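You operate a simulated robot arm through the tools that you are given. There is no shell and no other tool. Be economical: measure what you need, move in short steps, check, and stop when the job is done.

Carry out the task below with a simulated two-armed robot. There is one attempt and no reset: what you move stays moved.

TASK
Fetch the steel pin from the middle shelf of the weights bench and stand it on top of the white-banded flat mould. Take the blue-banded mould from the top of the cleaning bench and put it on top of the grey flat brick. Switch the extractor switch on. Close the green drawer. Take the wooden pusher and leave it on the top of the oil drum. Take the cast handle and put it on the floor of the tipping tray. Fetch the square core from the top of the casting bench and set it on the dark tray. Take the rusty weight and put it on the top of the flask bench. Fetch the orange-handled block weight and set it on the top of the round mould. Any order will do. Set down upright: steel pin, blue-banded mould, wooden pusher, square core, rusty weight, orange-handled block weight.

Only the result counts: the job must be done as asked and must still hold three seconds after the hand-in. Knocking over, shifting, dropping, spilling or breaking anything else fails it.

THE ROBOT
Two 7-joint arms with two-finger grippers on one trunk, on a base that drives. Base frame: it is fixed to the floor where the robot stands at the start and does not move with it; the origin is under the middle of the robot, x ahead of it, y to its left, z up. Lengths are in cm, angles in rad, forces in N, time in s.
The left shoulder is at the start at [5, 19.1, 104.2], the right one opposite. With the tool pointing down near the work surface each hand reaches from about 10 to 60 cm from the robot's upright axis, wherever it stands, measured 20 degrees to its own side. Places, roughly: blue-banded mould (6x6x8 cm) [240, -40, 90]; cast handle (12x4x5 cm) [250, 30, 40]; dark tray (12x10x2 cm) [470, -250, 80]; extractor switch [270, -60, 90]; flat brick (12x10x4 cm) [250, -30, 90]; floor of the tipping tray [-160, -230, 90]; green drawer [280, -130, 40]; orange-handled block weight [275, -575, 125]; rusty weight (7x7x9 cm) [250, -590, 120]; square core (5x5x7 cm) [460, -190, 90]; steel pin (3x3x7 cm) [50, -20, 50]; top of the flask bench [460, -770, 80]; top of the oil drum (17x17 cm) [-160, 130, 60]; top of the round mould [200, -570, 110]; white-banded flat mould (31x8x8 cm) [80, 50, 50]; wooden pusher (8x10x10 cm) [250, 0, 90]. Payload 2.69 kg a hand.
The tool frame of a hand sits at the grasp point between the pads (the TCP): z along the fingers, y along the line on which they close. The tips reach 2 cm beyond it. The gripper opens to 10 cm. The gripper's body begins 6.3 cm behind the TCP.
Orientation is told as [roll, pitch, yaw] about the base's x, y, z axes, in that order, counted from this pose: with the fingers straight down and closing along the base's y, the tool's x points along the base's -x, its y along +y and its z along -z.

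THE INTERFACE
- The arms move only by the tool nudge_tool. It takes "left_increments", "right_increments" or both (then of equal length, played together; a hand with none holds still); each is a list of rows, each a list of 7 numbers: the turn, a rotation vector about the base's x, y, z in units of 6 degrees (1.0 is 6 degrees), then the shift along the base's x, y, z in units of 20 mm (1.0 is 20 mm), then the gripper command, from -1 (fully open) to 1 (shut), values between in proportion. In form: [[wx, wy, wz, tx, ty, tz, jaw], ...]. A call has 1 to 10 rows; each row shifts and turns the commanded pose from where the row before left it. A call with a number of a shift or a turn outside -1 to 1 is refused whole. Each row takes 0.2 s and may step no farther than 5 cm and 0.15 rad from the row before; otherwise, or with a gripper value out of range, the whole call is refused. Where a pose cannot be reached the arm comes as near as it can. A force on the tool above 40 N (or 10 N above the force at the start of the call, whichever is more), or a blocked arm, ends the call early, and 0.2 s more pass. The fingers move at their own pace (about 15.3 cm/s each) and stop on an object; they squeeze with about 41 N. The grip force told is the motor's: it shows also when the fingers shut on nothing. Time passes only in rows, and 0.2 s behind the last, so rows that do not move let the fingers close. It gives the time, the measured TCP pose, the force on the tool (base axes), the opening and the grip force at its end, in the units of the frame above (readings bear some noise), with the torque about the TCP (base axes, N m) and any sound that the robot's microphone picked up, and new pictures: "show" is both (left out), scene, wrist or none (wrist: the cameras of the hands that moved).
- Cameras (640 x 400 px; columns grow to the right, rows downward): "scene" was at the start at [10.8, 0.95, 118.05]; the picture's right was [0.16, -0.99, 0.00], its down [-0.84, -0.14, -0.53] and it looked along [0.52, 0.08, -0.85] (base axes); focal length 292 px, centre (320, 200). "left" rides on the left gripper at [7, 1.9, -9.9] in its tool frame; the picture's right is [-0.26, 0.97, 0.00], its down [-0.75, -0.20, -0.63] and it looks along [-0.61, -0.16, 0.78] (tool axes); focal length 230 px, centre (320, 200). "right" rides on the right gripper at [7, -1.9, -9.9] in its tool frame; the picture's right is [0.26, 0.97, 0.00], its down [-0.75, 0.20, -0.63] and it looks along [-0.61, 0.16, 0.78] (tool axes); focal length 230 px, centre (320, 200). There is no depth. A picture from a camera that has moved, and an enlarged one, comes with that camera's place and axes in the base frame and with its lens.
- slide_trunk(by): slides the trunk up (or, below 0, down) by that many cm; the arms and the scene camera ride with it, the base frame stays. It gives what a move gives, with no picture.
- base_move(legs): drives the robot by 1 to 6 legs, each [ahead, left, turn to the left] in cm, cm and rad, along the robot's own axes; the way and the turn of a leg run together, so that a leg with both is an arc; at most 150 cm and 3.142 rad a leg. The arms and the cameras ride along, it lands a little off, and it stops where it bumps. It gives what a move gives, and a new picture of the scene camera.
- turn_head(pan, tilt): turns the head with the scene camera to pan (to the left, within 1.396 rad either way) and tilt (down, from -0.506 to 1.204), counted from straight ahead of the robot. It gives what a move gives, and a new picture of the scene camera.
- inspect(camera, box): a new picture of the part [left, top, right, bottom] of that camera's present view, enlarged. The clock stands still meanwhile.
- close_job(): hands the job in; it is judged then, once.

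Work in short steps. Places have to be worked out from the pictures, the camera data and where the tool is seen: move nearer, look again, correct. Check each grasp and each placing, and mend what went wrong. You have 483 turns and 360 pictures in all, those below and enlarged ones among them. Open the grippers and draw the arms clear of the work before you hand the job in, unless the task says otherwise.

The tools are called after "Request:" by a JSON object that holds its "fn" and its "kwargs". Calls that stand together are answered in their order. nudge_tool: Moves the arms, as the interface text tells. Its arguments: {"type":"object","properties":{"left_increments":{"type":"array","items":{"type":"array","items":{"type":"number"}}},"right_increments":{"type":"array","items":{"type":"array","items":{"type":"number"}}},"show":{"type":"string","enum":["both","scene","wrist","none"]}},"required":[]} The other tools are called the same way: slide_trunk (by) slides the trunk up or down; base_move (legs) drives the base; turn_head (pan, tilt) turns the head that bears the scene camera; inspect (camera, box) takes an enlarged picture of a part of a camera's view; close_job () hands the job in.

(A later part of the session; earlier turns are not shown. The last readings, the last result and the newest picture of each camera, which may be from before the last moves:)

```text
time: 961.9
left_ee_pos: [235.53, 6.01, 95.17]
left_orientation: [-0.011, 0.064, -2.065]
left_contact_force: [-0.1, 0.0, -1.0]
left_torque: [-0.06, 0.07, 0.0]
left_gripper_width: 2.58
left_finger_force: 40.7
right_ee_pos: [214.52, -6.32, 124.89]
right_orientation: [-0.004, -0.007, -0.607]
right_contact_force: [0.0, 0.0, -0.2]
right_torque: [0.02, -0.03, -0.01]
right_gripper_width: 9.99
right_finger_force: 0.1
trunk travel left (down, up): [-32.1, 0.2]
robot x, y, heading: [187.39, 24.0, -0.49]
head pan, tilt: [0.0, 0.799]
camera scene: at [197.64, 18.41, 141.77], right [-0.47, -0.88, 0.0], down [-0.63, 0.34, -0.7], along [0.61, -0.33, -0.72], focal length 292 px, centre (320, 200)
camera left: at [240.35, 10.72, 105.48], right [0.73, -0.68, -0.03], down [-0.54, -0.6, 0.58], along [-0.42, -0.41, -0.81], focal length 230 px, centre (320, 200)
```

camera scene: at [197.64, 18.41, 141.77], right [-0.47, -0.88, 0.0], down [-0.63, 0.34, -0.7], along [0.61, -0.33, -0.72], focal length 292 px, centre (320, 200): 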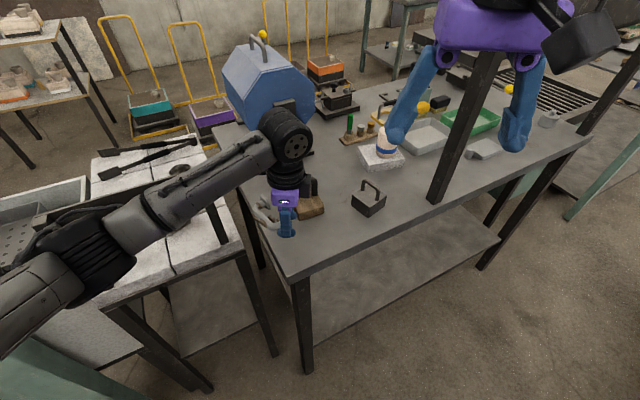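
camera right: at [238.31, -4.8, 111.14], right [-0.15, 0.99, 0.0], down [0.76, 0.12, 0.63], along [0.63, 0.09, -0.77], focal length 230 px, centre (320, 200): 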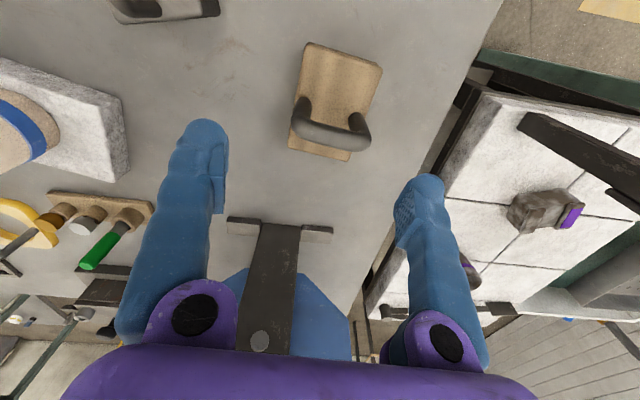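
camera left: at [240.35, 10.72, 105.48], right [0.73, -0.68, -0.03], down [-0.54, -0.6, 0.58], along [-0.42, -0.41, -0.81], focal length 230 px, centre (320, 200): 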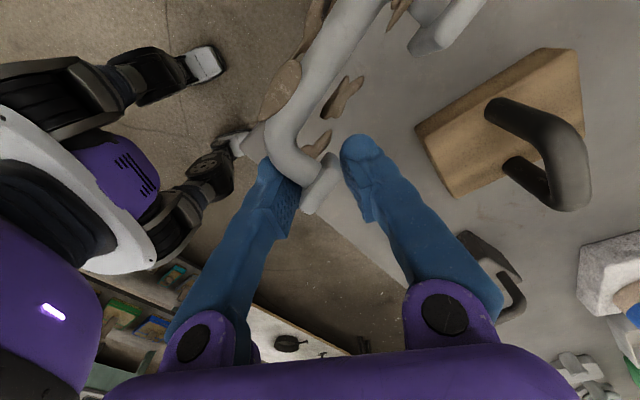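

Over the bench with clearance to the pusher. Lowering until contact.

Request:
{"fn": "nudge_tool", "kwargs": {"left_increments": [[0, 0, 0, 0, 0, -0.6, 1], [0, 0, 0, 0, 0, -0.6, 1], [0, 0, 0, 0, 0, -0.6, 1], [0, 0, 0, 0, 0, -0.5, 1], [0, 0, 0, 0, 0, -0.4, 1], [0, 0, 0, 0, 0, -0.3, 1], [0, 0, 0, 0, 0, -0.3, 1], [0, 0, 0, 0, 0, -0.3, 1]], "show": "wrist"}}

```text
time: 963.7
left_ee_pos: [235.44, 5.82, 88.02]
left_orientation: [-0.009, 0.065, -2.067]
left_contact_force: [-3.8, -0.5, 8.1]
left_torque: [0.16, -0.8, 0.06]
left_gripper_width: 2.58
left_finger_force: 40.8
right_ee_pos: [214.34, -6.4, 124.93]
right_orientation: [-0.001, -0.007, -0.606]
right_contact_force: [0.1, -0.3, -0.4]
right_torque: [0.02, -0.03, -0.01]
right_gripper_width: 10.03
right_finger_force: 0.1
trunk travel left (down, up): [-32.1, 0.2]
robot x, y, heading: [186.91, 24.18, -0.497]
head pan, tilt: [0.0, 0.799]
camera left: at [240.24, 10.61, 98.42], right [0.73, -0.68, -0.02], down [-0.55, -0.6, 0.58], along [-0.41, -0.41, -0.81], focal length 230 px, centre (320, 200)
```

left: 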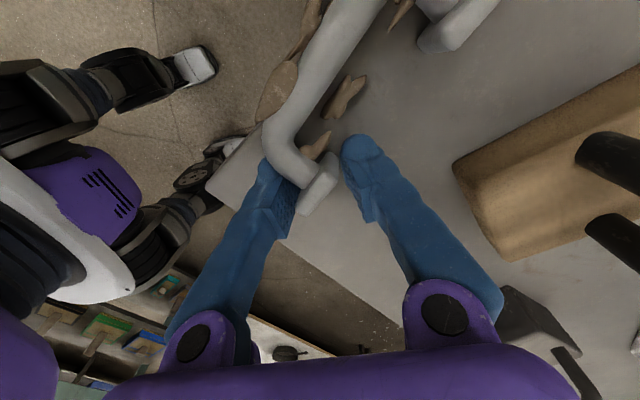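

The bench's north edge is at y≈8, so the handle would overhang. Lifting a bit, turning it to lie along y, and shifting to the strip west of the pusher.

Request:
{"fn": "nudge_tool", "kwargs": {"left_increments": [[0, 0, 0, 0, 0, 0.5, 1], [0, 0, 0, 0, 0, 0.6, 1], [0, 0, 0.5, 0, -0.3, 0.6, 1], [0, 0, 0.6, 0, -0.5, 0, 1], [0, 0, 0.6, 0, -0.6, 0, 1], [0, 0, 0.6, 0, -0.6, 0, 1], [0, 0, 0.6, 0, -0.6, 0, 1], [0, 0, 0.6, 0, -0.6, 0, 1], [0, 0, 0.6, 0, -0.6, 0, 1], [0, 0, 0.6, 0, -0.6, 0, 1]], "show": "none"}}

Request:
{"fn": "nudge_tool", "kwargs": {"left_increments": [[0, 0, 0.6, 0, -0.6, 0, 1], [0, 0, 0.6, 0, -0.6, 0, 1], [0, 0, 0.6, 0.1, -0.6, 0, 1], [0, 0, 0.4, 0.1, -0.6, 0, 1], [0, 0, 0, 0, -0.5, 0, 1]], "show": "both"}}

```text
time: 965.9
left_ee_pos: [235.58, -2.86, 91.3]
left_orientation: [-0.01, 0.063, -1.57]
left_contact_force: [0.3, 0.6, 0.0]
left_torque: [-0.02, 0.01, 0.03]
left_gripper_width: 2.58
left_finger_force: 41.1
right_ee_pos: [214.35, -6.52, 124.86]
right_orientation: [-0.002, -0.004, -0.607]
right_contact_force: [-0.2, -0.2, 0.4]
right_torque: [0.04, 0.02, -0.02]
right_gripper_width: 10.0
right_finger_force: 0.0
trunk travel left (down, up): [-32.1, 0.2]
robot x, y, heading: [186.55, 24.14, -0.494]
head pan, tilt: [0.0, 0.799]
```

```text
time: 967.1
left_ee_pos: [235.83, -7.88, 91.6]
left_orientation: [-0.011, 0.065, -1.343]
left_contact_force: [0.2, 0.4, 0.0]
left_torque: [-0.05, 0.03, 0.0]
left_gripper_width: 2.58
left_finger_force: 40.8
left hand out of reach, approached as far as the arm can: row 5
right_ee_pos: [214.38, -6.51, 124.87]
right_orientation: [-0.001, -0.005, -0.607]
right_contact_force: [0.2, 0.8, -0.4]
right_torque: [-0.01, 0.01, -0.01]
right_gripper_width: 10.0
right_finger_force: 0.1
trunk travel left (down, up): [-32.1, 0.2]
robot x, y, heading: [187.05, 24.31, -0.491]
head pan, tilt: [0.0, 0.799]
camera scene: at [197.64, 18.44, 141.77], right [-0.47, -0.88, 0.0], down [-0.63, 0.34, -0.7], along [0.61, -0.33, -0.72], focal length 292 px, centre (320, 200)
camera left: at [236.34, -1.26, 101.87], right [1.0, -0.03, -0.03], down [-0.01, -0.81, 0.58], along [-0.04, -0.58, -0.81], focal length 230 px, centre (320, 200)
```

scene: 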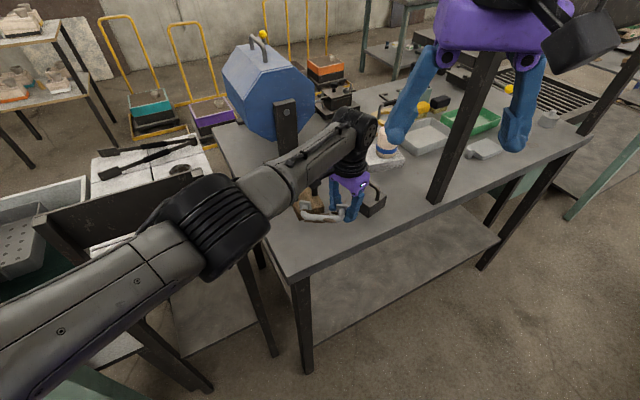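
left: 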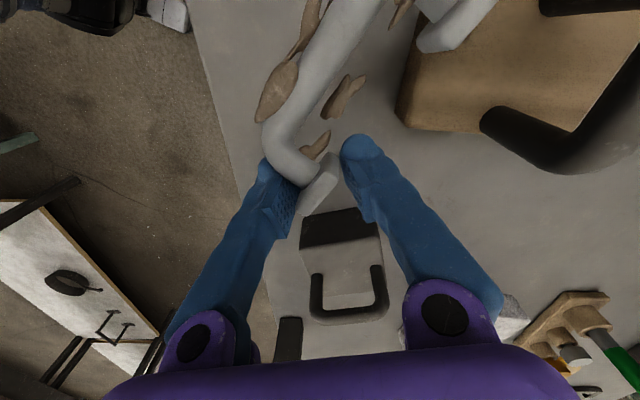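

Rotating a further 24° so the far foot clears the pusher, then lowering.

Request:
{"fn": "nudge_tool", "kwargs": {"left_increments": [[0, 0, 0.6, 0, 0, 0, 1], [0, 0, 0.6, 0, 0, 0, 1], [0, 0, 0.6, 0, 0, 0, 1], [0, 0, 0.6, 0, 0, 0, 1], [0, 0, 0.6, 0, 0, 0, 1], [0, 0, 0.6, 0, 0, 0, 1], [0, 0, 0.4, 0, 0, 0, 1]], "show": "wrist"}}

```text
time: 968.7
left_ee_pos: [235.75, -7.89, 91.64]
left_orientation: [-0.009, 0.062, -0.922]
left_contact_force: [-0.4, -0.7, -1.4]
left_torque: [0.0, 0.03, -0.01]
left_gripper_width: 2.57
left_finger_force: 40.6
right_ee_pos: [214.51, -6.32, 124.85]
right_orientation: [-0.001, -0.005, -0.608]
right_contact_force: [0.3, 0.6, 1.3]
right_torque: [0.01, 0.01, 0.0]
right_gripper_width: 10.03
right_finger_force: 0.0
trunk travel left (down, up): [-32.1, 0.2]
robot x, y, heading: [187.26, 24.22, -0.49]
head pan, tilt: [0.0, 0.799]
camera left: at [233.6, -1.53, 101.94], right [0.93, 0.38, -0.03], down [0.32, -0.75, 0.58], along [0.2, -0.55, -0.81], focal length 230 px, centre (320, 200)
```

left: 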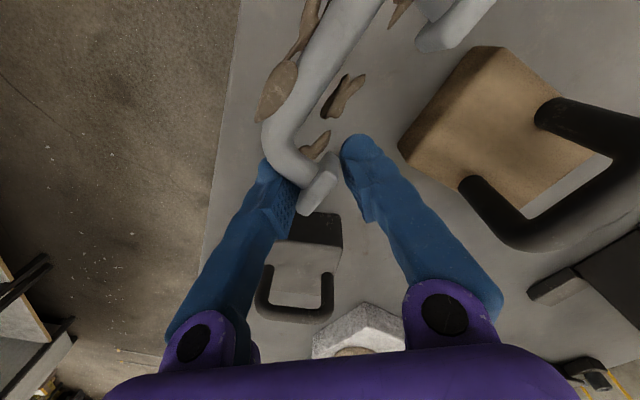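

Clear on all sides. Lowering onto the bench.

Request:
{"fn": "nudge_tool", "kwargs": {"left_increments": [[0, 0, 0, 0.2, 0, -0.4, 1], [0, 0, 0, 0.2, 0, -0.4, 1], [0, 0, 0, 0, 0, -0.4, 1], [0, 0, 0, 0, 0, -0.3, 1], [0, 0, 0, 0, 0, -0.3, 1], [0, 0, 0, 0, 0, -0.3, 1], [0, 0, 0, 0, 0, -0.2, 1], [0, 0, 0, 0, 0, -0.2, 1]], "show": "wrist"}}

```text
time: 970.4
left_ee_pos: [236.08, -7.18, 88.08]
left_orientation: [-0.005, 0.05, -0.927]
left_contact_force: [-4.2, 3.9, 18.5]
left_torque: [0.48, -0.27, 0.18]
left_gripper_width: 2.58
left_finger_force: 41.4
left hand out of reach, approached as far as the arm can: row 2, 3, 5, 8
right_ee_pos: [214.25, -6.31, 124.93]
right_orientation: [-0.001, -0.008, -0.607]
right_contact_force: [0.2, 0.5, -0.4]
right_torque: [0.01, 0.01, -0.01]
right_gripper_width: 10.02
right_finger_force: 0.0
trunk travel left (down, up): [-32.1, 0.2]
robot x, y, heading: [187.24, 24.03, -0.491]
head pan, tilt: [0.0, 0.799]
stopped in row 8 (left hand): the force on the tool passed its limit at 45 N (the readings are from after the stop); the commanded pose is now the measured one
camera left: at [233.9, -0.85, 98.15], right [0.93, 0.37, -0.02], down [0.31, -0.74, 0.59], along [0.21, -0.56, -0.81], focal length 230 px, centre (320, 200)
```

left: 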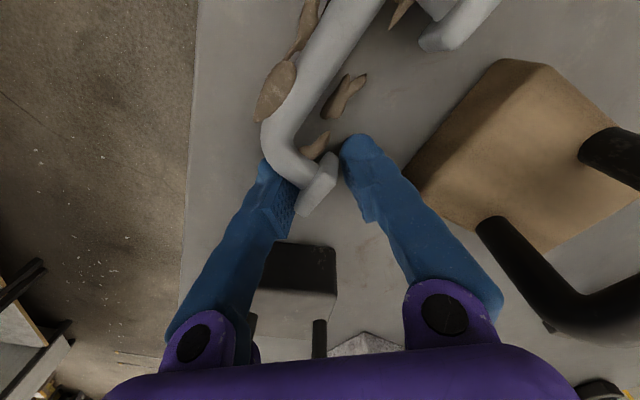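

Contact. Releasing the handle onto the bench and lifting clear.

Request:
{"fn": "nudge_tool", "kwargs": {"left_increments": [[0, 0, 0, 0, 0, 0.1, 0.6], [0, 0, 0, 0, 0, 0, 0.3], [0, 0, 0, 0, 0, 0, -0.3], [0, 0, 0, 0, 0, 0, -1], [0, 0, 0, 0, 0, 1, -1], [0, 0, 0, 0, 0, 1, -1], [0, 0, 0, 0, 0, 1, -1], [0, 0, 0, 0, 0, 1, -1]], "show": "both"}}

```text
time: 972.2
left_ee_pos: [236.39, -7.27, 96.02]
left_orientation: [-0.006, 0.053, -0.925]
left_contact_force: [0.6, 0.1, -0.2]
left_torque: [0.03, -0.03, 0.03]
left_gripper_width: 10.01
left_finger_force: 0.0
right_ee_pos: [214.48, -6.34, 124.89]
right_orientation: [-0.002, -0.006, -0.608]
right_contact_force: [0.6, 0.5, -0.4]
right_torque: [0.01, -0.02, 0.0]
right_gripper_width: 10.01
right_finger_force: 0.0
trunk travel left (down, up): [-32.1, 0.2]
robot x, y, heading: [186.78, 24.42, -0.496]
head pan, tilt: [0.0, 0.799]
camera scene: at [197.62, 18.43, 141.77], right [-0.47, -0.88, 0.0], down [-0.63, 0.34, -0.7], along [0.61, -0.33, -0.72], focal length 292 px, centre (320, 200)
camera left: at [234.19, -0.91, 106.26], right [0.93, 0.38, -0.02], down [0.31, -0.74, 0.59], along [0.21, -0.55, -0.81], focal length 230 px, centre (320, 200)
```

scene: 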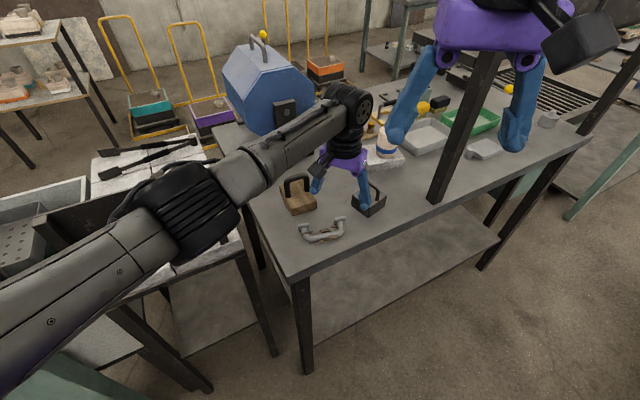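
left: 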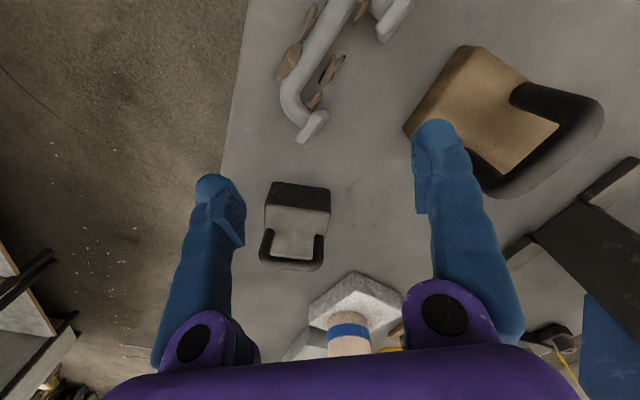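

The handle lies safely on the bench. Enlarging to plan a regrip that stands it on its feet.

Request:
{"fn": "inspect", "kwargs": {"camera": "scene", "box": [270, 170, 390, 260]}}

Request:
{"fn": "inspect", "kwargs": {"camera": "left", "box": [240, 0, 440, 160]}}

```text
4.44 times, centred on (330, 215) of scene
camera zoom: at [197.62, 18.43, 141.77], right [-0.47, -0.88, 0.0], down [-0.63, 0.34, -0.7], along [0.61, -0.33, -0.72], focal length 1300 px, centre (276, 133)
```

zoom: 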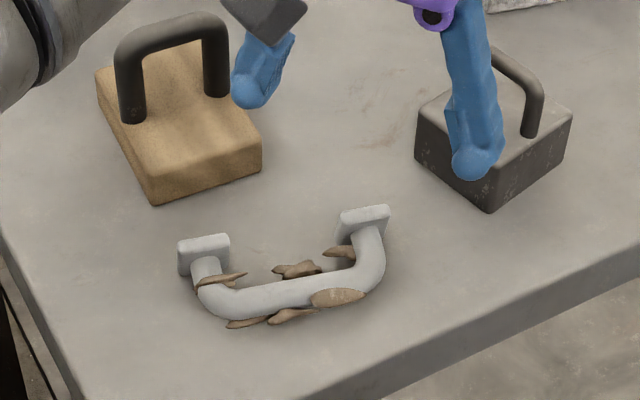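

```text
2.50 times, centred on (340, 80) of left
camera zoom: at [234.19, -0.91, 106.26], right [0.93, 0.38, -0.02], down [0.31, -0.74, 0.59], along [0.21, -0.55, -0.81], focal length 575 px, centre (270, 500)
```

zoom: 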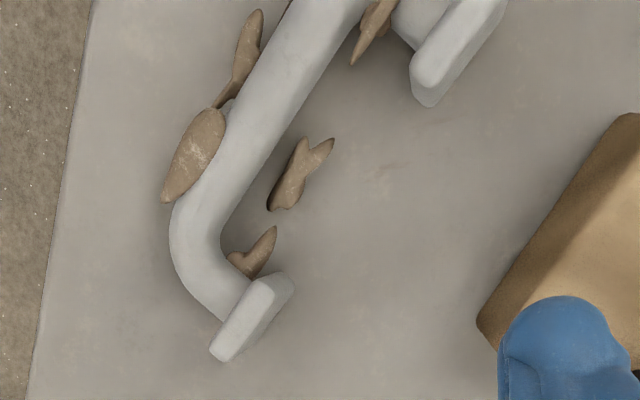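

Plan: grip the bar's middle (≈(234.9,-2.6)) across, and swing it up in an arc over its foot plates to stand it. Orienting the left hand (yaw ≈ -1.98).

Request:
{"fn": "nudge_tool", "kwargs": {"left_increments": [[0, 0, -1, 0, 0.3, 0, 0], [0, 0, -1, 0, 0.3, 0, 0], [0, 0, -1, 0, 0.3, 0, 0], [0, 0, -1, 0, 0.3, 0, 0], [0, 0, -1, -0.1, 0.3, 0, 0], [0, 0, -1, -0.1, 0.3, 0, 0], [0, 0, -1, -0.1, 0.2, 0, 0], [0, 0, -1, -0.1, 0.2, 0, 0], [0, 0, -1, -0.1, 0.1, 0, 0], [0, 0.3, -1, -0.1, 0, 0, 0]], "show": "both"}}

```text
time: 974.4
left_ee_pos: [235.06, -2.65, 95.8]
left_orientation: [-0.038, 0.04, -1.976]
left_contact_force: [-0.2, 0.3, -0.1]
left_torque: [-0.02, -0.01, 0.02]
left_gripper_width: 4.99
left_finger_force: 0.0
right_ee_pos: [214.48, -6.46, 124.82]
right_orientation: [0.0, -0.005, -0.607]
right_contact_force: [0.2, 0.1, -0.3]
right_torque: [0.0, 0.01, -0.01]
right_gripper_width: 9.99
right_finger_force: 0.0
trunk travel left (down, up): [-32.1, 0.2]
robot x, y, heading: [186.61, 24.16, -0.495]
head pan, tilt: [0.0, 0.799]
camera scene: at [197.63, 18.41, 141.77], right [-0.47, -0.88, 0.0], down [-0.63, 0.34, -0.7], along [0.61, -0.33, -0.72], focal length 292 px, centre (320, 200)
camera left: at [239.76, 2.55, 105.87], right [0.79, -0.62, -0.05], down [-0.47, -0.64, 0.6], along [-0.4, -0.45, -0.8], focal length 230 px, centre (320, 200)
```

scene: 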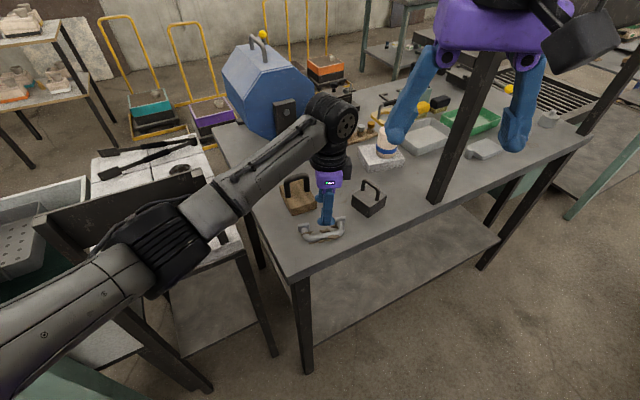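
left: 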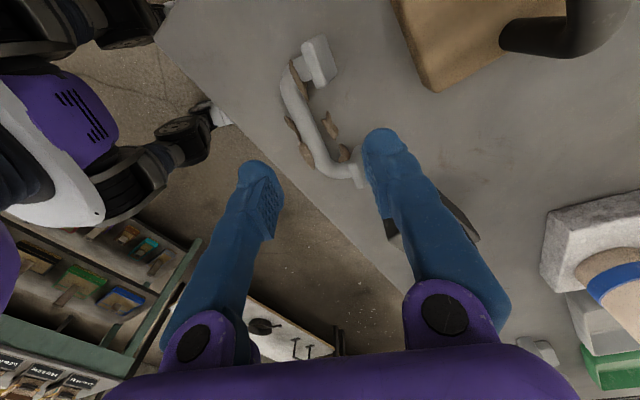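

Bar middle ≈(233.8,-2.0). Descending with the fingers straddling it, then closing.

Request:
{"fn": "nudge_tool", "kwargs": {"left_increments": [[0, 0, 0, -0.3, 0.15, -0.5, 0], [0, 0, 0, -0.3, 0.15, -1, 0], [0, 0, 0, 0, 0, -1, 0], [0, 0, 0, 0, 0, -1, 0], [0, 0, 0, 0, 0, -0.7, 0]], "show": "wrist"}}

```text
time: 975.6
left_ee_pos: [233.72, -2.09, 88.01]
left_orientation: [-0.026, 0.037, -1.974]
left_contact_force: [2.7, 7.1, 33.7]
left_torque: [-0.53, -0.93, 0.2]
left_gripper_width: 4.91
left_finger_force: 0.1
right_ee_pos: [214.11, -6.07, 125.23]
right_orientation: [-0.004, -0.01, -0.607]
right_contact_force: [0.4, 0.6, 0.0]
right_torque: [0.0, -0.02, 0.01]
right_gripper_width: 10.0
right_finger_force: 0.0
trunk travel left (down, up): [-32.1, 0.2]
robot x, y, heading: [187.09, 24.6, -0.49]
head pan, tilt: [0.0, 0.799]
camera left: at [238.38, 3.37, 98.14], right [0.79, -0.62, -0.03], down [-0.47, -0.64, 0.61], along [-0.39, -0.46, -0.79], focal length 230 px, centre (320, 200)
```

left: 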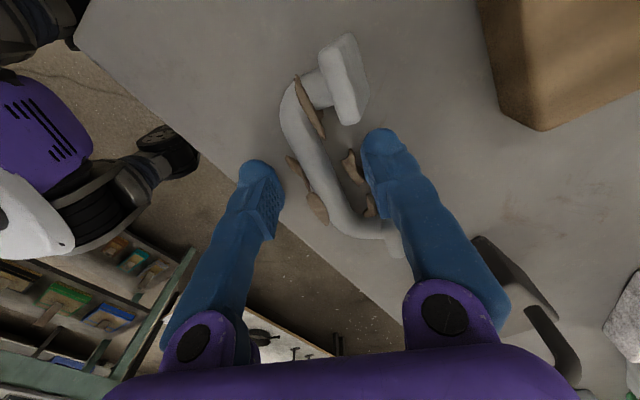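

The tips are on the bench (top z≈86). Relieve slightly and close on the bar.

Request:
{"fn": "nudge_tool", "kwargs": {"left_increments": [[0, 0, 0, 0, 0.1, 0.1, 0.2], [0, 0, 0, 0, 0.1, 0, 0.5], [0, 0, 0, 0, 0, 0, 1], [0, 0, 0, 0, 0, 0, 1]], "show": "wrist"}}

```text
time: 976.6
left_ee_pos: [233.7, -1.53, 87.83]
left_orientation: [-0.035, 0.045, -1.973]
left_contact_force: [6.0, -2.8, 25.0]
left_torque: [0.15, -0.5, -0.05]
left_gripper_width: 1.38
left_finger_force: 40.9
right_ee_pos: [214.34, -6.2, 125.05]
right_orientation: [-0.001, -0.006, -0.607]
right_contact_force: [-0.2, 0.0, 0.0]
right_torque: [0.01, 0.02, -0.01]
right_gripper_width: 10.0
right_finger_force: 0.0
trunk travel left (down, up): [-32.1, 0.2]
robot x, y, heading: [187.19, 24.58, -0.489]
head pan, tilt: [0.0, 0.799]
camera left: at [238.47, 3.66, 97.97], right [0.79, -0.61, -0.04], down [-0.47, -0.64, 0.6], along [-0.4, -0.45, -0.8], focal length 230 px, centre (320, 200)
```

left: 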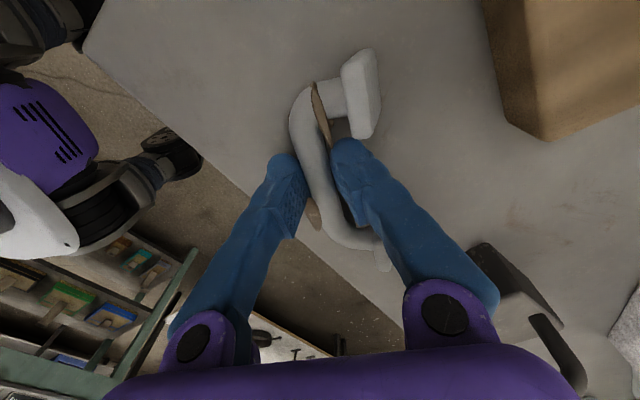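

Gripped 1.4 cm. Now swinging the bar up in an arc about its foot plates.

Request:
{"fn": "nudge_tool", "kwargs": {"left_increments": [[0, 0, 0, 0.144, -0.07, 0.5, 1], [0, 0, 0, 0.26, -0.125, 0.45, 1], [0, 0, 0, 0.355, -0.17, 0.365, 1], [0, 0, 0, 0.43, -0.2, 0.24, 1], [0, 0, 0, 0.31, -0.15, 0.09, 1], [0, 0, 0, 0.32, -0.15, 0.0, 1], [0, 0, 0, 0, 0, 0, 1]], "show": "wrist"}}

```text
time: 978.2
left_ee_pos: [237.51, -3.24, 90.78]
left_orientation: [-0.037, 0.041, -1.974]
left_contact_force: [-0.1, 0.0, -0.1]
left_torque: [0.01, 0.02, -0.02]
left_gripper_width: 1.43
left_finger_force: 41.0
right_ee_pos: [214.58, -6.29, 124.86]
right_orientation: [-0.002, -0.005, -0.607]
right_contact_force: [0.6, 0.3, 0.1]
right_torque: [0.01, -0.01, 0.03]
right_gripper_width: 9.98
right_finger_force: 0.1
trunk travel left (down, up): [-32.1, 0.2]
robot x, y, heading: [186.93, 24.41, -0.489]
head pan, tilt: [0.0, 0.799]
camera left: at [242.25, 1.86, 100.92], right [0.79, -0.61, -0.05], down [-0.47, -0.64, 0.6], along [-0.4, -0.45, -0.8], focal length 230 px, centre (320, 200)
```

left: 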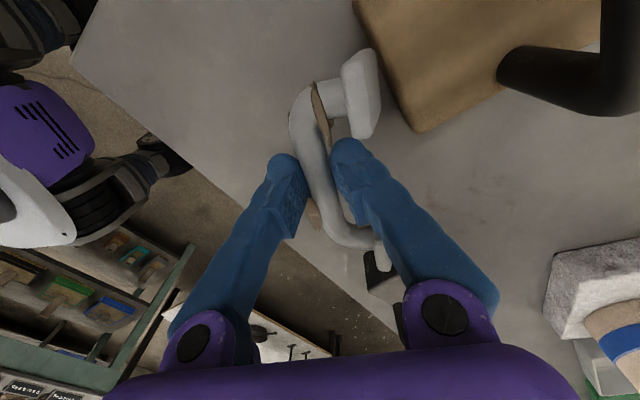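

The grip lifted it rigidly instead. I'll use that: raise it, retract, and pitch the hand up so the bar rests on the lower finger, with the other finger through the arch, tips slightly up — it then can't fall during transport.

Request:
{"fn": "nudge_tool", "kwargs": {"left_increments": [[0, 0, 0, 0, 0, 0.5, 1], [0, 0, 0, 0, 0.1, 0.6, 1], [0, 0, 0, 0, 0.1, 0.6, 1], [0, 0, 0, -0.2, 0.2, 0.6, 1], [-0.2, -0.4, 0, -0.3, 0.3, 0.6, 1], [-0.22, -0.45, 0, -0.4, 0.3, 0.6, 1], [-0.3, -0.65, 0, -0.4, 0.3, 0.5, 1], [-0.3, -0.65, 0, -0.4, 0.3, 0.5, 1], [-0.3, -0.65, 0, -0.4, 0.3, 0.5, 1], [-0.3, -0.65, 0, -0.4, 0.3, 0.5, 1]], "show": "wrist"}}

```text
time: 980.4
left_ee_pos: [232.4, 1.2, 101.92]
left_orientation: [0.363, 0.026, -1.961]
left_contact_force: [-0.7, -0.5, -0.2]
left_torque: [0.04, 0.01, 0.02]
left_gripper_width: 1.41
left_finger_force: 40.7
right_ee_pos: [214.51, -6.34, 124.95]
right_orientation: [0.0, -0.005, -0.608]
right_contact_force: [0.3, -0.2, -0.1]
right_torque: [-0.02, -0.01, -0.03]
right_gripper_width: 10.0
right_finger_force: 0.1
trunk travel left (down, up): [-32.1, 0.2]
robot x, y, heading: [187.23, 24.13, -0.493]
head pan, tilt: [0.0, 0.799]
camera left: at [233.52, 8.14, 111.85], right [0.73, -0.59, 0.34], down [-0.67, -0.55, 0.5], along [-0.11, -0.59, -0.8], focal length 230 px, centre (320, 200)
```

left: 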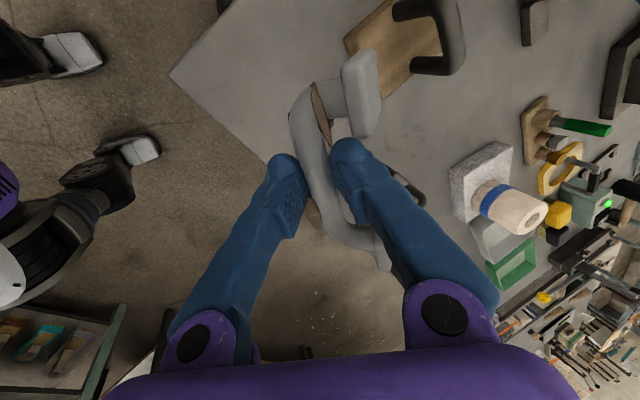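

Stable. Continue pitching up.

Request:
{"fn": "nudge_tool", "kwargs": {"left_increments": [[-0.34, -0.72, 0, 0, 0.3, 0, 1], [-0.34, -0.72, 0, 0, 0.3, 0, 1], [-0.34, -0.72, 0, 0, 0.3, 0, 1], [-0.34, -0.72, 0, 0, 0.3, 0, 1], [-0.34, -0.72, 0, 0, 0.3, 0, 1], [-0.34, -0.72, 0, 0, 0.3, 0, 1], [-0.34, -0.72, 0, 0, 0.3, 0, 1], [-0.34, -0.72, 0, 0, 0.3, 0, 1], [-0.34, -0.72, 0, 0, 0.3, 0, 1], [-0.34, -0.72, 0, 0, 0.3, 0, 1]], "show": "none"}}

Request:
{"fn": "nudge_tool", "kwargs": {"left_increments": [[-0.34, -0.72, 0, 0, 0.2, 0, 1], [-0.34, -0.72, 0, 0, 0.2, 0, 1], [-0.34, -0.72, 0, 0, 0.2, 0, 1], [-0.34, -0.72, 0, 0, 0, 0, 1], [-0.34, -0.72, 0, 0, 0, 0, 1], [-0.34, -0.72, 0, 0, 0, 0, 1]], "show": "both"}}

```text
time: 982.6
left_ee_pos: [232.59, 7.0, 101.9]
left_orientation: [1.197, -0.02, -1.961]
left_contact_force: [0.5, 0.0, -1.6]
left_torque: [0.01, 0.0, -0.01]
left_gripper_width: 1.44
left_finger_force: 40.7
right_ee_pos: [214.47, -6.44, 124.91]
right_orientation: [-0.001, -0.004, -0.608]
right_contact_force: [0.8, 0.6, 0.6]
right_torque: [-0.01, -0.01, -0.01]
right_gripper_width: 10.01
right_finger_force: 0.0
trunk travel left (down, up): [-32.1, 0.2]
robot x, y, heading: [187.02, 24.22, -0.492]
head pan, tilt: [0.0, 0.799]
```

```text
time: 984.0
left_ee_pos: [232.48, 8.25, 101.96]
left_orientation: [1.697, -0.044, -1.977]
left_contact_force: [0.0, 0.0, -1.2]
left_torque: [0.01, 0.0, -0.06]
left_gripper_width: 1.43
left_finger_force: 40.6
right_ee_pos: [214.45, -6.41, 125.06]
right_orientation: [-0.001, -0.004, -0.607]
right_contact_force: [-0.8, 0.0, 0.0]
right_torque: [0.0, 0.01, 0.0]
right_gripper_width: 9.98
right_finger_force: 0.1
trunk travel left (down, up): [-32.1, 0.2]
robot x, y, heading: [186.89, 24.16, -0.492]
head pan, tilt: [0.0, 0.799]
camera scene: at [197.63, 18.42, 141.78], right [-0.47, -0.88, 0.0], down [-0.63, 0.34, -0.7], along [0.61, -0.33, -0.72], focal length 292 px, centre (320, 200)
camera left: at [226.15, 18.66, 102.22], right [-0.2, -0.15, 0.97], down [-0.85, -0.46, -0.24], along [0.49, -0.87, -0.04], focal length 230 px, centre (320, 200)
```

scene: 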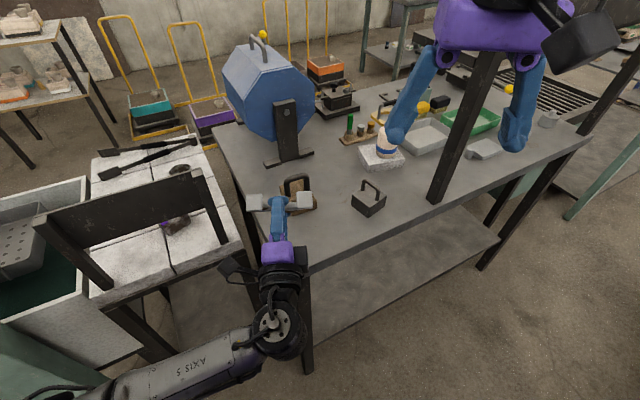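
left: 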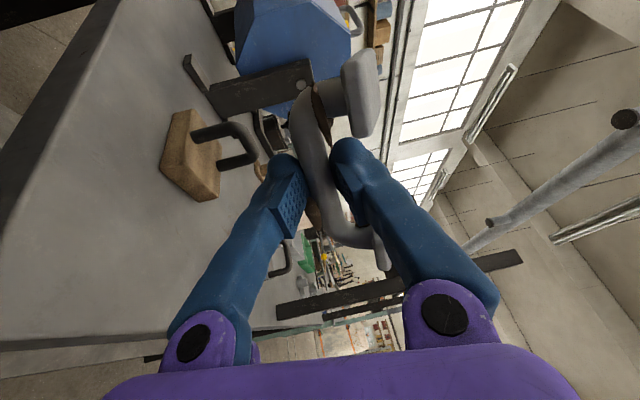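

The handle is captured between the fingers, feet up, tips slightly raised. Drawing the left hand back and north to clear the pusher.

Request:
{"fn": "nudge_tool", "kwargs": {"left_increments": [[0, 0, 0, -0.4, 0.3, 0, 1], [0, 0, 0, -0.6, 0.5, 0, 1], [0, 0, 0, -0.7, 0.5, 0, 1], [0, 0, 0, -0.7, 0.5, 0, 1], [0, 0, 0, -0.7, 0.5, 0, 1], [0, 0, 0, -0.7, 0.5, 0, 1], [0, 0, 0, -0.7, 0.5, 0, 1], [0, 0, 0, -0.7, 0.5, 0, 1], [0, 0, 0, -0.6, 0.4, 0, 1], [0, 0, 0, -0.4, 0.2, 0, 1]], "show": "scene"}}

```text
time: 985.2
left_ee_pos: [231.81, 11.48, 106.85]
left_orientation: [1.861, -0.009, -1.923]
left_contact_force: [0.8, -0.5, -0.2]
left_torque: [-0.02, -0.02, 0.01]
left_gripper_width: 1.41
left_finger_force: 40.5
right_ee_pos: [214.41, -6.23, 124.9]
right_orientation: [-0.003, -0.006, -0.608]
right_contact_force: [0.2, -0.1, 0.8]
right_torque: [0.0, -0.01, -0.01]
right_gripper_width: 10.0
right_finger_force: 0.1
trunk travel left (down, up): [-32.1, 0.2]
robot x, y, heading: [187.3, 24.11, -0.489]
head pan, tilt: [0.0, 0.799]
stopped in row 6 (left hand): the arm was blocked; the commanded pose is now the measured one
camera scene: at [197.64, 18.41, 141.77], right [-0.47, -0.88, 0.0], down [-0.63, 0.34, -0.7], along [0.61, -0.33, -0.72], focal length 292 px, centre (320, 200)
```

scene: 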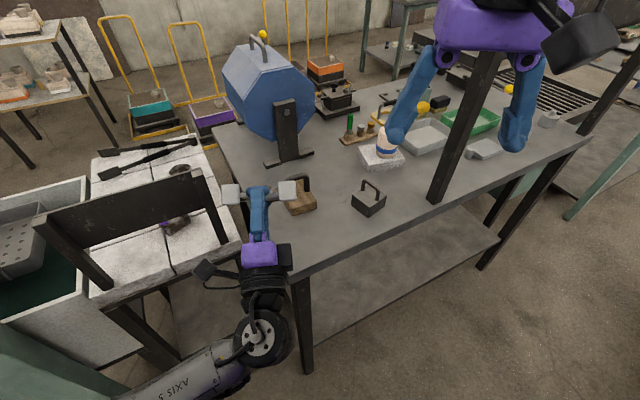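

The left arm is at a joint limit but well placed and clear. Now the right hand toward the pusher (handle centre ≈(244.8,-2.9), top z≈96).

Request:
{"fn": "nudge_tool", "kwargs": {"right_increments": [[0, 0, 0.5, 1, 0, -0.3, -1], [0, 0, 0.5, 1, 0, -0.5, -1], [0, 0, 0.5, 1, 0, -0.6, -1], [0, 0, 0.5, 1, 0, -0.6, -1], [0, 0, 0.5, 1, 0.1, -0.6, -1], [0, 0, 0.5, 1, 0.1, -0.6, -1], [0, 0, 0.4, 1, 0.1, -0.6, -1], [0, 0, 0.4, 1, 0.1, -0.6, -1], [0, 0, 0.4, 1, 0.1, -0.6, -1], [0, 0, 0, 1, 0.1, -0.6, -1]], "show": "both"}}

```text
time: 987.4
left_ee_pos: [231.9, 11.71, 106.84]
left_orientation: [1.861, -0.011, -1.924]
left_contact_force: [0.0, -0.1, -1.0]
left_torque: [0.03, -0.03, -0.01]
left_gripper_width: 1.43
left_finger_force: 40.5
right_ee_pos: [234.48, -5.05, 113.76]
right_orientation: [-0.001, -0.004, -0.167]
right_contact_force: [-0.1, -0.6, -0.4]
right_torque: [0.0, 0.03, 0.02]
right_gripper_width: 10.01
right_finger_force: 0.1
trunk travel left (down, up): [-32.1, 0.2]
robot x, y, heading: [187.23, 24.21, -0.496]
head pan, tilt: [0.0, 0.799]
camera scene: at [197.69, 18.44, 141.77], right [-0.47, -0.88, 0.0], down [-0.63, 0.34, -0.7], along [0.61, -0.33, -0.72], focal length 292 px, centre (320, 200)
camera right: at [227.29, -5.71, 123.64], right [-0.09, 1.0, 0.0], down [0.77, 0.08, 0.63], along [0.63, 0.06, -0.77], focal length 230 px, centre (320, 200)
```

scene: 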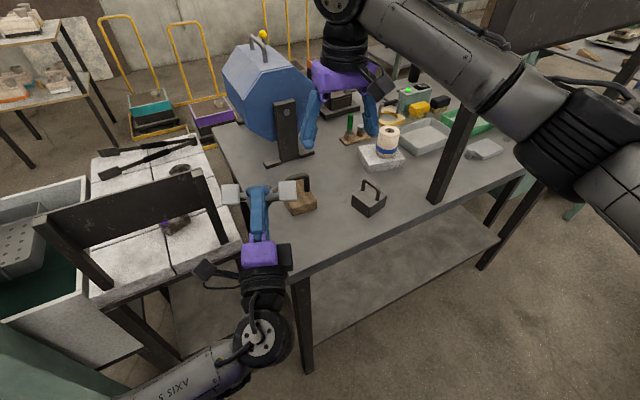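
right: 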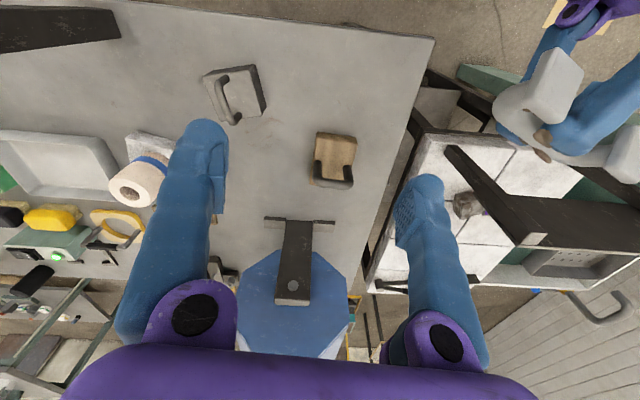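

Continuing to above the pusher.

Request:
{"fn": "nudge_tool", "kwargs": {"right_increments": [[0, 0, 0, 1, 0.3, -0.6, -1], [0, 0, 0, 1, 0.3, -0.8, -1], [0, 0, 0, 1, 0.3, -0.8, -1], [0, 0, 0, 1, 0.2, -0.8, -1], [0, 0, 0, 1, 0.2, -0.9, -1], [0, 0, 0.3, 0.4, 0, -0.9, -1]], "show": "both"}}

```text
time: 988.8
left_ee_pos: [231.82, 11.65, 106.97]
left_orientation: [1.862, -0.01, -1.923]
left_contact_force: [-0.1, -0.2, -1.0]
left_torque: [0.01, 0.0, -0.01]
left_gripper_width: 1.42
left_finger_force: 40.3
right_ee_pos: [244.21, -2.32, 104.67]
right_orientation: [-0.005, -0.003, -0.134]
right_contact_force: [-0.1, 1.2, -0.5]
right_torque: [-0.01, 0.02, -0.02]
right_gripper_width: 10.01
right_finger_force: 0.1
right hand out of reach, approached as far as the arm can: row 5, 6
trunk travel left (down, up): [-32.1, 0.2]
robot x, y, heading: [186.45, 24.83, -0.489]
head pan, tilt: [0.0, 0.799]
camera scene: at [197.65, 18.47, 141.77], right [-0.47, -0.88, 0.0], down [-0.63, 0.34, -0.7], along [0.61, -0.33, -0.72], focal length 292 px, centre (320, 200)
camera right: at [237.13, -3.3, 114.65], right [-0.13, 0.99, 0.0], down [0.77, 0.1, 0.63], along [0.63, 0.08, -0.78], focal length 230 px, centre (320, 200)
```

scene: 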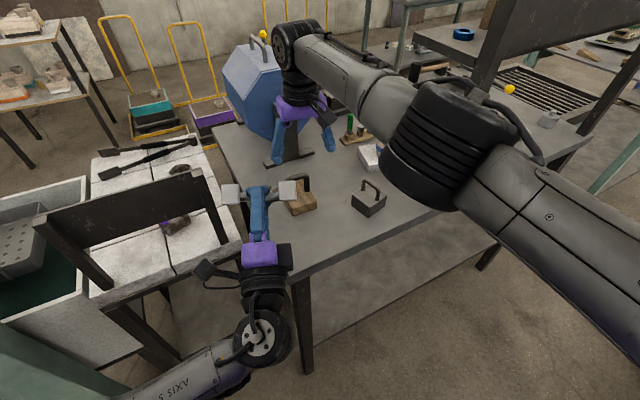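
right: 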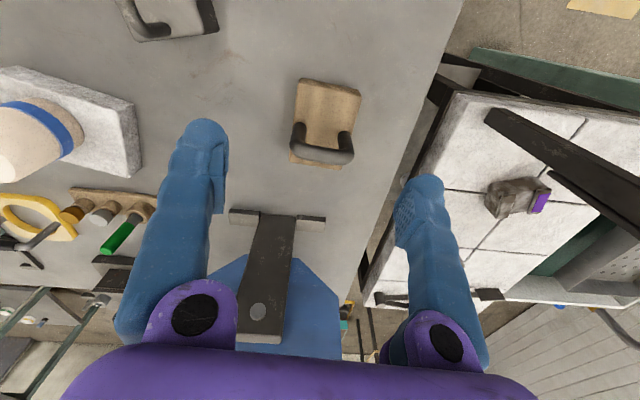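

Lower the trunk 7 cm to bring the right hand down around the pusher's handle.

Request:
{"fn": "slide_trunk", "kwargs": {"by": -7}}

Request:
{"fn": "nudge_tool", "kwargs": {"right_increments": [[0, 0, 0, 0.4, 0, 0, -1], [0, 0, 0, 0.2, 0, 0, -1]], "show": "wrist"}}

```text
time: 989.9
left_ee_pos: [231.84, 11.57, 100.0]
left_orientation: [1.862, -0.01, -1.923]
left_contact_force: [0.3, 0.6, 0.0]
left_torque: [0.01, -0.02, -0.01]
left_gripper_width: 1.4
left_finger_force: 40.6
right_ee_pos: [244.16, -2.42, 97.59]
right_orientation: [-0.002, -0.002, -0.132]
right_contact_force: [-0.1, 0.1, 0.1]
right_torque: [-0.01, -0.01, 0.0]
right_gripper_width: 9.99
right_finger_force: 0.1
trunk travel left (down, up): [-25.1, 7.2]
robot x, y, heading: [186.81, 24.23, -0.493]
head pan, tilt: [0.0, 0.799]
```

```text
time: 990.5
left_ee_pos: [231.78, 11.67, 99.91]
left_orientation: [1.862, -0.009, -1.925]
left_contact_force: [0.0, -0.2, 0.1]
left_torque: [-0.01, 0.0, 0.02]
left_gripper_width: 1.4
left_finger_force: 40.4
right_ee_pos: [244.25, -2.43, 97.78]
right_orientation: [-0.001, 0.001, -0.132]
right_contact_force: [0.4, -0.5, 0.0]
right_torque: [0.02, -0.01, -0.01]
right_gripper_width: 10.0
right_finger_force: 0.1
right hand out of reach, approached as far as the arm can: row 1, 2
trunk travel left (down, up): [-25.1, 7.2]
robot x, y, heading: [186.72, 24.17, -0.491]
head pan, tilt: [0.0, 0.799]
camera right: at [237.11, -3.34, 107.63], right [-0.13, 0.99, 0.0], down [0.77, 0.1, 0.63], along [0.62, 0.08, -0.78], focal length 230 px, centre (320, 200)
```

right: 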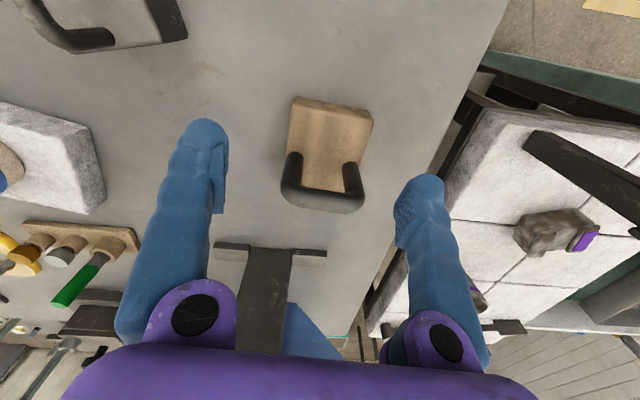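

Need 2 cm more: base ahead 3 cm.

Request:
{"fn": "base_move", "kwargs": {"legs": [[2.5, 0, 0]]}}

Request:
{"fn": "nudge_tool", "kwargs": {"right_increments": [[0, 0, 0, 0, 0.4, -0.6, -1], [0, 0, 0, 0, 0.3, -0.6, -1], [0, 0, 0, 0, 0, -0.6, -1]], "show": "wrist"}}

```text
time: 991.3
left_ee_pos: [234.04, 10.36, 99.83]
left_orientation: [1.859, -0.012, -1.922]
left_contact_force: [-0.1, -0.1, -0.7]
left_torque: [0.04, -0.01, -0.02]
left_gripper_width: 1.41
left_finger_force: 40.5
right_ee_pos: [246.5, -3.6, 97.6]
right_orientation: [-0.002, 0.0, -0.132]
right_contact_force: [0.3, 0.1, -0.2]
right_torque: [0.0, 0.01, 0.02]
right_gripper_width: 9.99
right_finger_force: 0.1
trunk travel left (down, up): [-25.1, 7.2]
robot x, y, heading: [189.31, 23.07, -0.493]
head pan, tilt: [0.0, 0.799]
camera scene: at [199.93, 17.19, 134.76], right [-0.47, -0.88, 0.0], down [-0.63, 0.34, -0.7], along [0.61, -0.33, -0.72], focal length 292 px, centre (320, 200)
```

scene: 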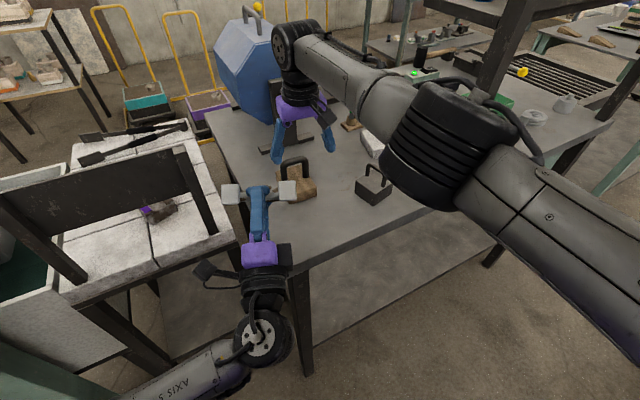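

```text
time: 992.1
left_ee_pos: [234.0, 10.5, 99.82]
left_orientation: [1.862, -0.011, -1.924]
left_contact_force: [0.5, -0.4, -0.5]
left_torque: [0.02, -0.04, 0.0]
left_gripper_width: 1.4
left_finger_force: 40.7
right_ee_pos: [246.17, -2.05, 94.15]
right_orientation: [-0.003, -0.001, -0.131]
right_contact_force: [-0.6, -0.2, -0.8]
right_torque: [-0.02, 0.02, 0.0]
right_gripper_width: 9.98
right_finger_force: 0.1
right hand out of reach, approached as far as the arm can: row 2
trunk travel left (down, up): [-25.1, 7.2]
robot x, y, heading: [189.0, 23.02, -0.489]
head pan, tilt: [0.0, 0.799]
camera right: at [239.06, -2.93, 104.02], right [-0.13, 0.99, 0.0], down [0.77, 0.1, 0.63], along [0.62, 0.08, -0.78], focal length 230 px, centre (320, 200)
```

right: 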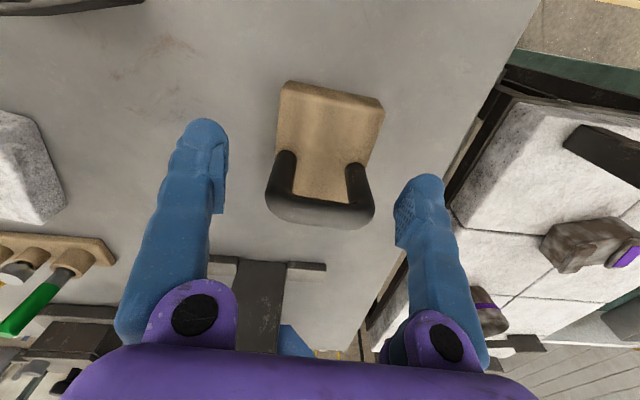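

Centred on the handle. Down 1 cm and close on the posts.

Request:
{"fn": "nudge_tool", "kwargs": {"right_increments": [[0, 0, 0, 0, 0, -0.5, -1], [0, 0, 0, 0, 0, 0, 0], [0, 0, 0, 0, 0, 0, 1], [0, 0, 0, 0, 0, 0, 1], [0, 0, 0, 0, 0, 0, 1]], "show": "wrist"}}

```text
time: 993.3
left_ee_pos: [233.96, 10.47, 99.93]
left_orientation: [1.863, -0.009, -1.922]
left_contact_force: [-0.1, 0.7, -1.1]
left_torque: [-0.04, 0.0, 0.03]
left_gripper_width: 1.4
left_finger_force: 40.2
right_ee_pos: [246.11, -2.04, 93.06]
right_orientation: [-0.001, 0.0, -0.132]
right_contact_force: [0.6, -0.3, -0.1]
right_torque: [0.02, 0.0, -0.01]
right_gripper_width: 0.02
right_finger_force: 29.6
trunk travel left (down, up): [-25.1, 7.2]
robot x, y, heading: [189.35, 23.13, -0.493]
head pan, tilt: [0.0, 0.799]
camera right: at [239.02, -3.03, 102.91], right [-0.13, 0.99, 0.0], down [0.77, 0.1, 0.63], along [0.62, 0.08, -0.78], focal length 230 px, centre (320, 200)
```

right: 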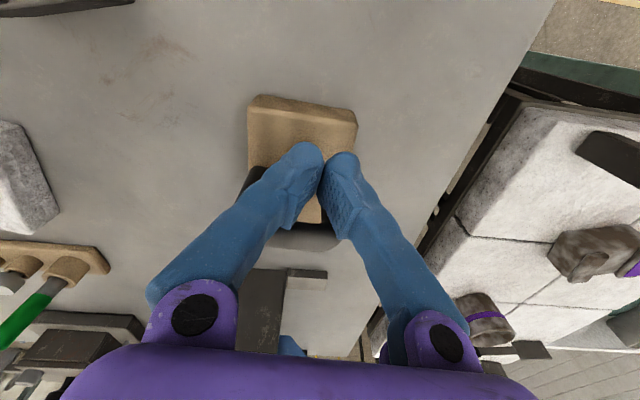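

The fingers closed in front of the handle; triangulating, the bar is at x≈249, z≈92. Raise, open, base ahead 3 cm, and try again deeper.

Request:
{"fn": "nudge_tool", "kwargs": {"right_increments": [[0, 0, 0, -0.2, 0, 0.5, 1], [0, 0, 0, -0.2, 0, 1, 1], [0, 0, 0, 0, 0, 1, 1], [0, 0, 0, 0, 0, 1, -1], [0, 0, 0, 0, 0, 0, -1]], "show": "none"}}

Request:
{"fn": "base_move", "kwargs": {"legs": [[3.5, 0, 0]]}}

Request:
{"fn": "nudge_tool", "kwargs": {"right_increments": [[0, 0, 0, 0, 0.5, 0, -1], [0, 0, 0, 0, 0.3, 0, -1]], "show": "wrist"}}

```text
time: 994.5
left_ee_pos: [233.95, 10.5, 99.88]
left_orientation: [1.86, -0.012, -1.923]
left_contact_force: [0.4, -0.1, -0.7]
left_torque: [0.01, 0.01, 0.01]
left_gripper_width: 1.44
left_finger_force: 40.6
right_ee_pos: [245.17, -2.36, 100.23]
right_orientation: [-0.002, -0.001, -0.133]
right_contact_force: [1.0, 0.2, 0.7]
right_torque: [0.0, -0.01, 0.04]
right_gripper_width: 9.99
right_finger_force: 0.0
trunk travel left (down, up): [-25.1, 7.2]
robot x, y, heading: [189.23, 23.13, -0.492]
head pan, tilt: [0.0, 0.799]
```

```text
time: 995.3
left_ee_pos: [237.08, 8.71, 99.87]
left_orientation: [1.86, -0.011, -1.923]
left_contact_force: [-0.4, -0.4, -0.7]
left_torque: [-0.02, 0.0, 0.03]
left_gripper_width: 1.41
left_finger_force: 40.9
right_ee_pos: [248.35, -4.16, 100.0]
right_orientation: [-0.001, 0.001, -0.134]
right_contact_force: [-0.2, -0.1, -0.4]
right_torque: [-0.01, 0.01, 0.0]
right_gripper_width: 10.01
right_finger_force: 0.0
trunk travel left (down, up): [-25.1, 7.2]
robot x, y, heading: [192.1, 21.47, -0.495]
head pan, tilt: [0.0, 0.799]
camera scene: at [203.04, 15.52, 134.76], right [-0.47, -0.88, 0.0], down [-0.63, 0.34, -0.7], along [0.61, -0.33, -0.72], focal length 292 px, centre (320, 200)
```

scene: 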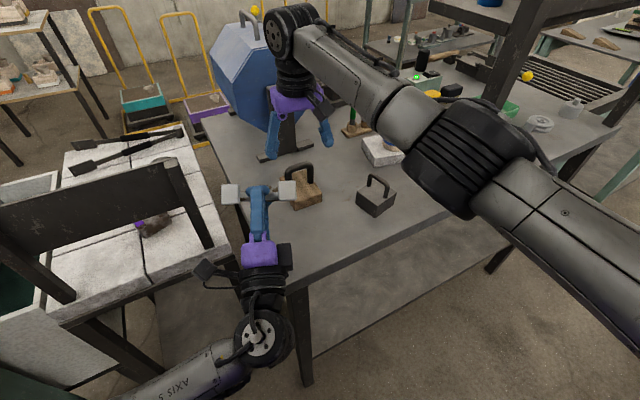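

```text
time: 995.9
left_ee_pos: [237.02, 8.83, 99.86]
left_orientation: [1.863, -0.011, -1.924]
left_contact_force: [0.3, 0.5, -0.1]
left_torque: [0.02, 0.0, -0.01]
left_gripper_width: 1.39
left_finger_force: 40.6
right_ee_pos: [248.41, -2.34, 100.21]
right_orientation: [0.0, -0.001, -0.133]
right_contact_force: [0.3, 0.6, 0.0]
right_torque: [0.0, 0.02, 0.0]
right_gripper_width: 10.0
right_finger_force: 0.2
trunk travel left (down, up): [-25.1, 7.2]
robot x, y, heading: [192.09, 21.85, -0.489]
head pan, tilt: [0.0, 0.799]
camera right: at [241.31, -3.29, 110.05], right [-0.13, 0.99, 0.0], down [0.77, 0.1, 0.63], along [0.62, 0.08, -0.78], focal length 230 px, centre (320, 200)
```

right: 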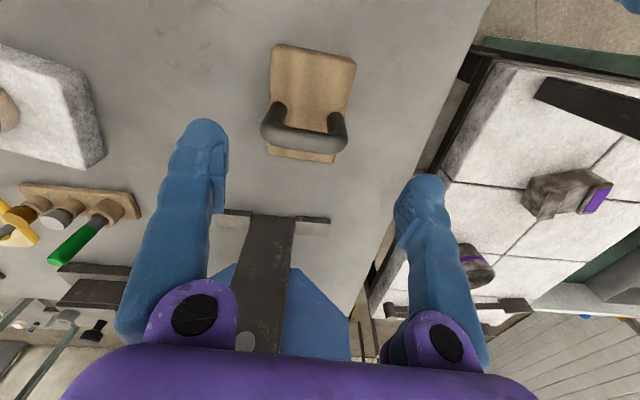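

Bar centre ≈(248.8,-3.6). Adjusting and descending to z≈91.

Request:
{"fn": "nudge_tool", "kwargs": {"right_increments": [[0, 0, 0, 0.2, -0.6, -0.5, -1], [0, 0, 0, 0, 0, -1, -1], [0, 0, 0, 0, 0, -1, -1], [0, 0, 0, 0, 0, -1, -1], [0, 0, 0, 0, 0, -1, -1]], "show": "wrist"}}

```text
time: 997.1
left_ee_pos: [237.2, 8.73, 99.84]
left_orientation: [1.862, -0.011, -1.922]
left_contact_force: [0.2, 0.5, -0.9]
left_torque: [0.02, -0.01, 0.01]
left_gripper_width: 1.41
left_finger_force: 40.7
right_ee_pos: [248.65, -3.57, 91.04]
right_orientation: [0.0, 0.001, -0.133]
right_contact_force: [-0.6, 0.4, -0.5]
right_torque: [-0.02, 0.01, 0.0]
right_gripper_width: 10.01
right_finger_force: 0.1
trunk travel left (down, up): [-25.1, 7.2]
robot x, y, heading: [192.16, 21.43, -0.494]
head pan, tilt: [0.0, 0.799]
camera right: at [241.55, -4.52, 101.03], right [-0.13, 0.99, 0.0], down [0.77, 0.1, 0.63], along [0.62, 0.08, -0.78], focal length 230 px, centre (320, 200)
```

right: 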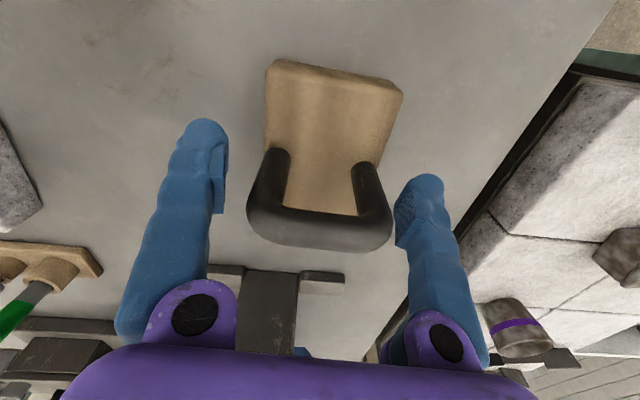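

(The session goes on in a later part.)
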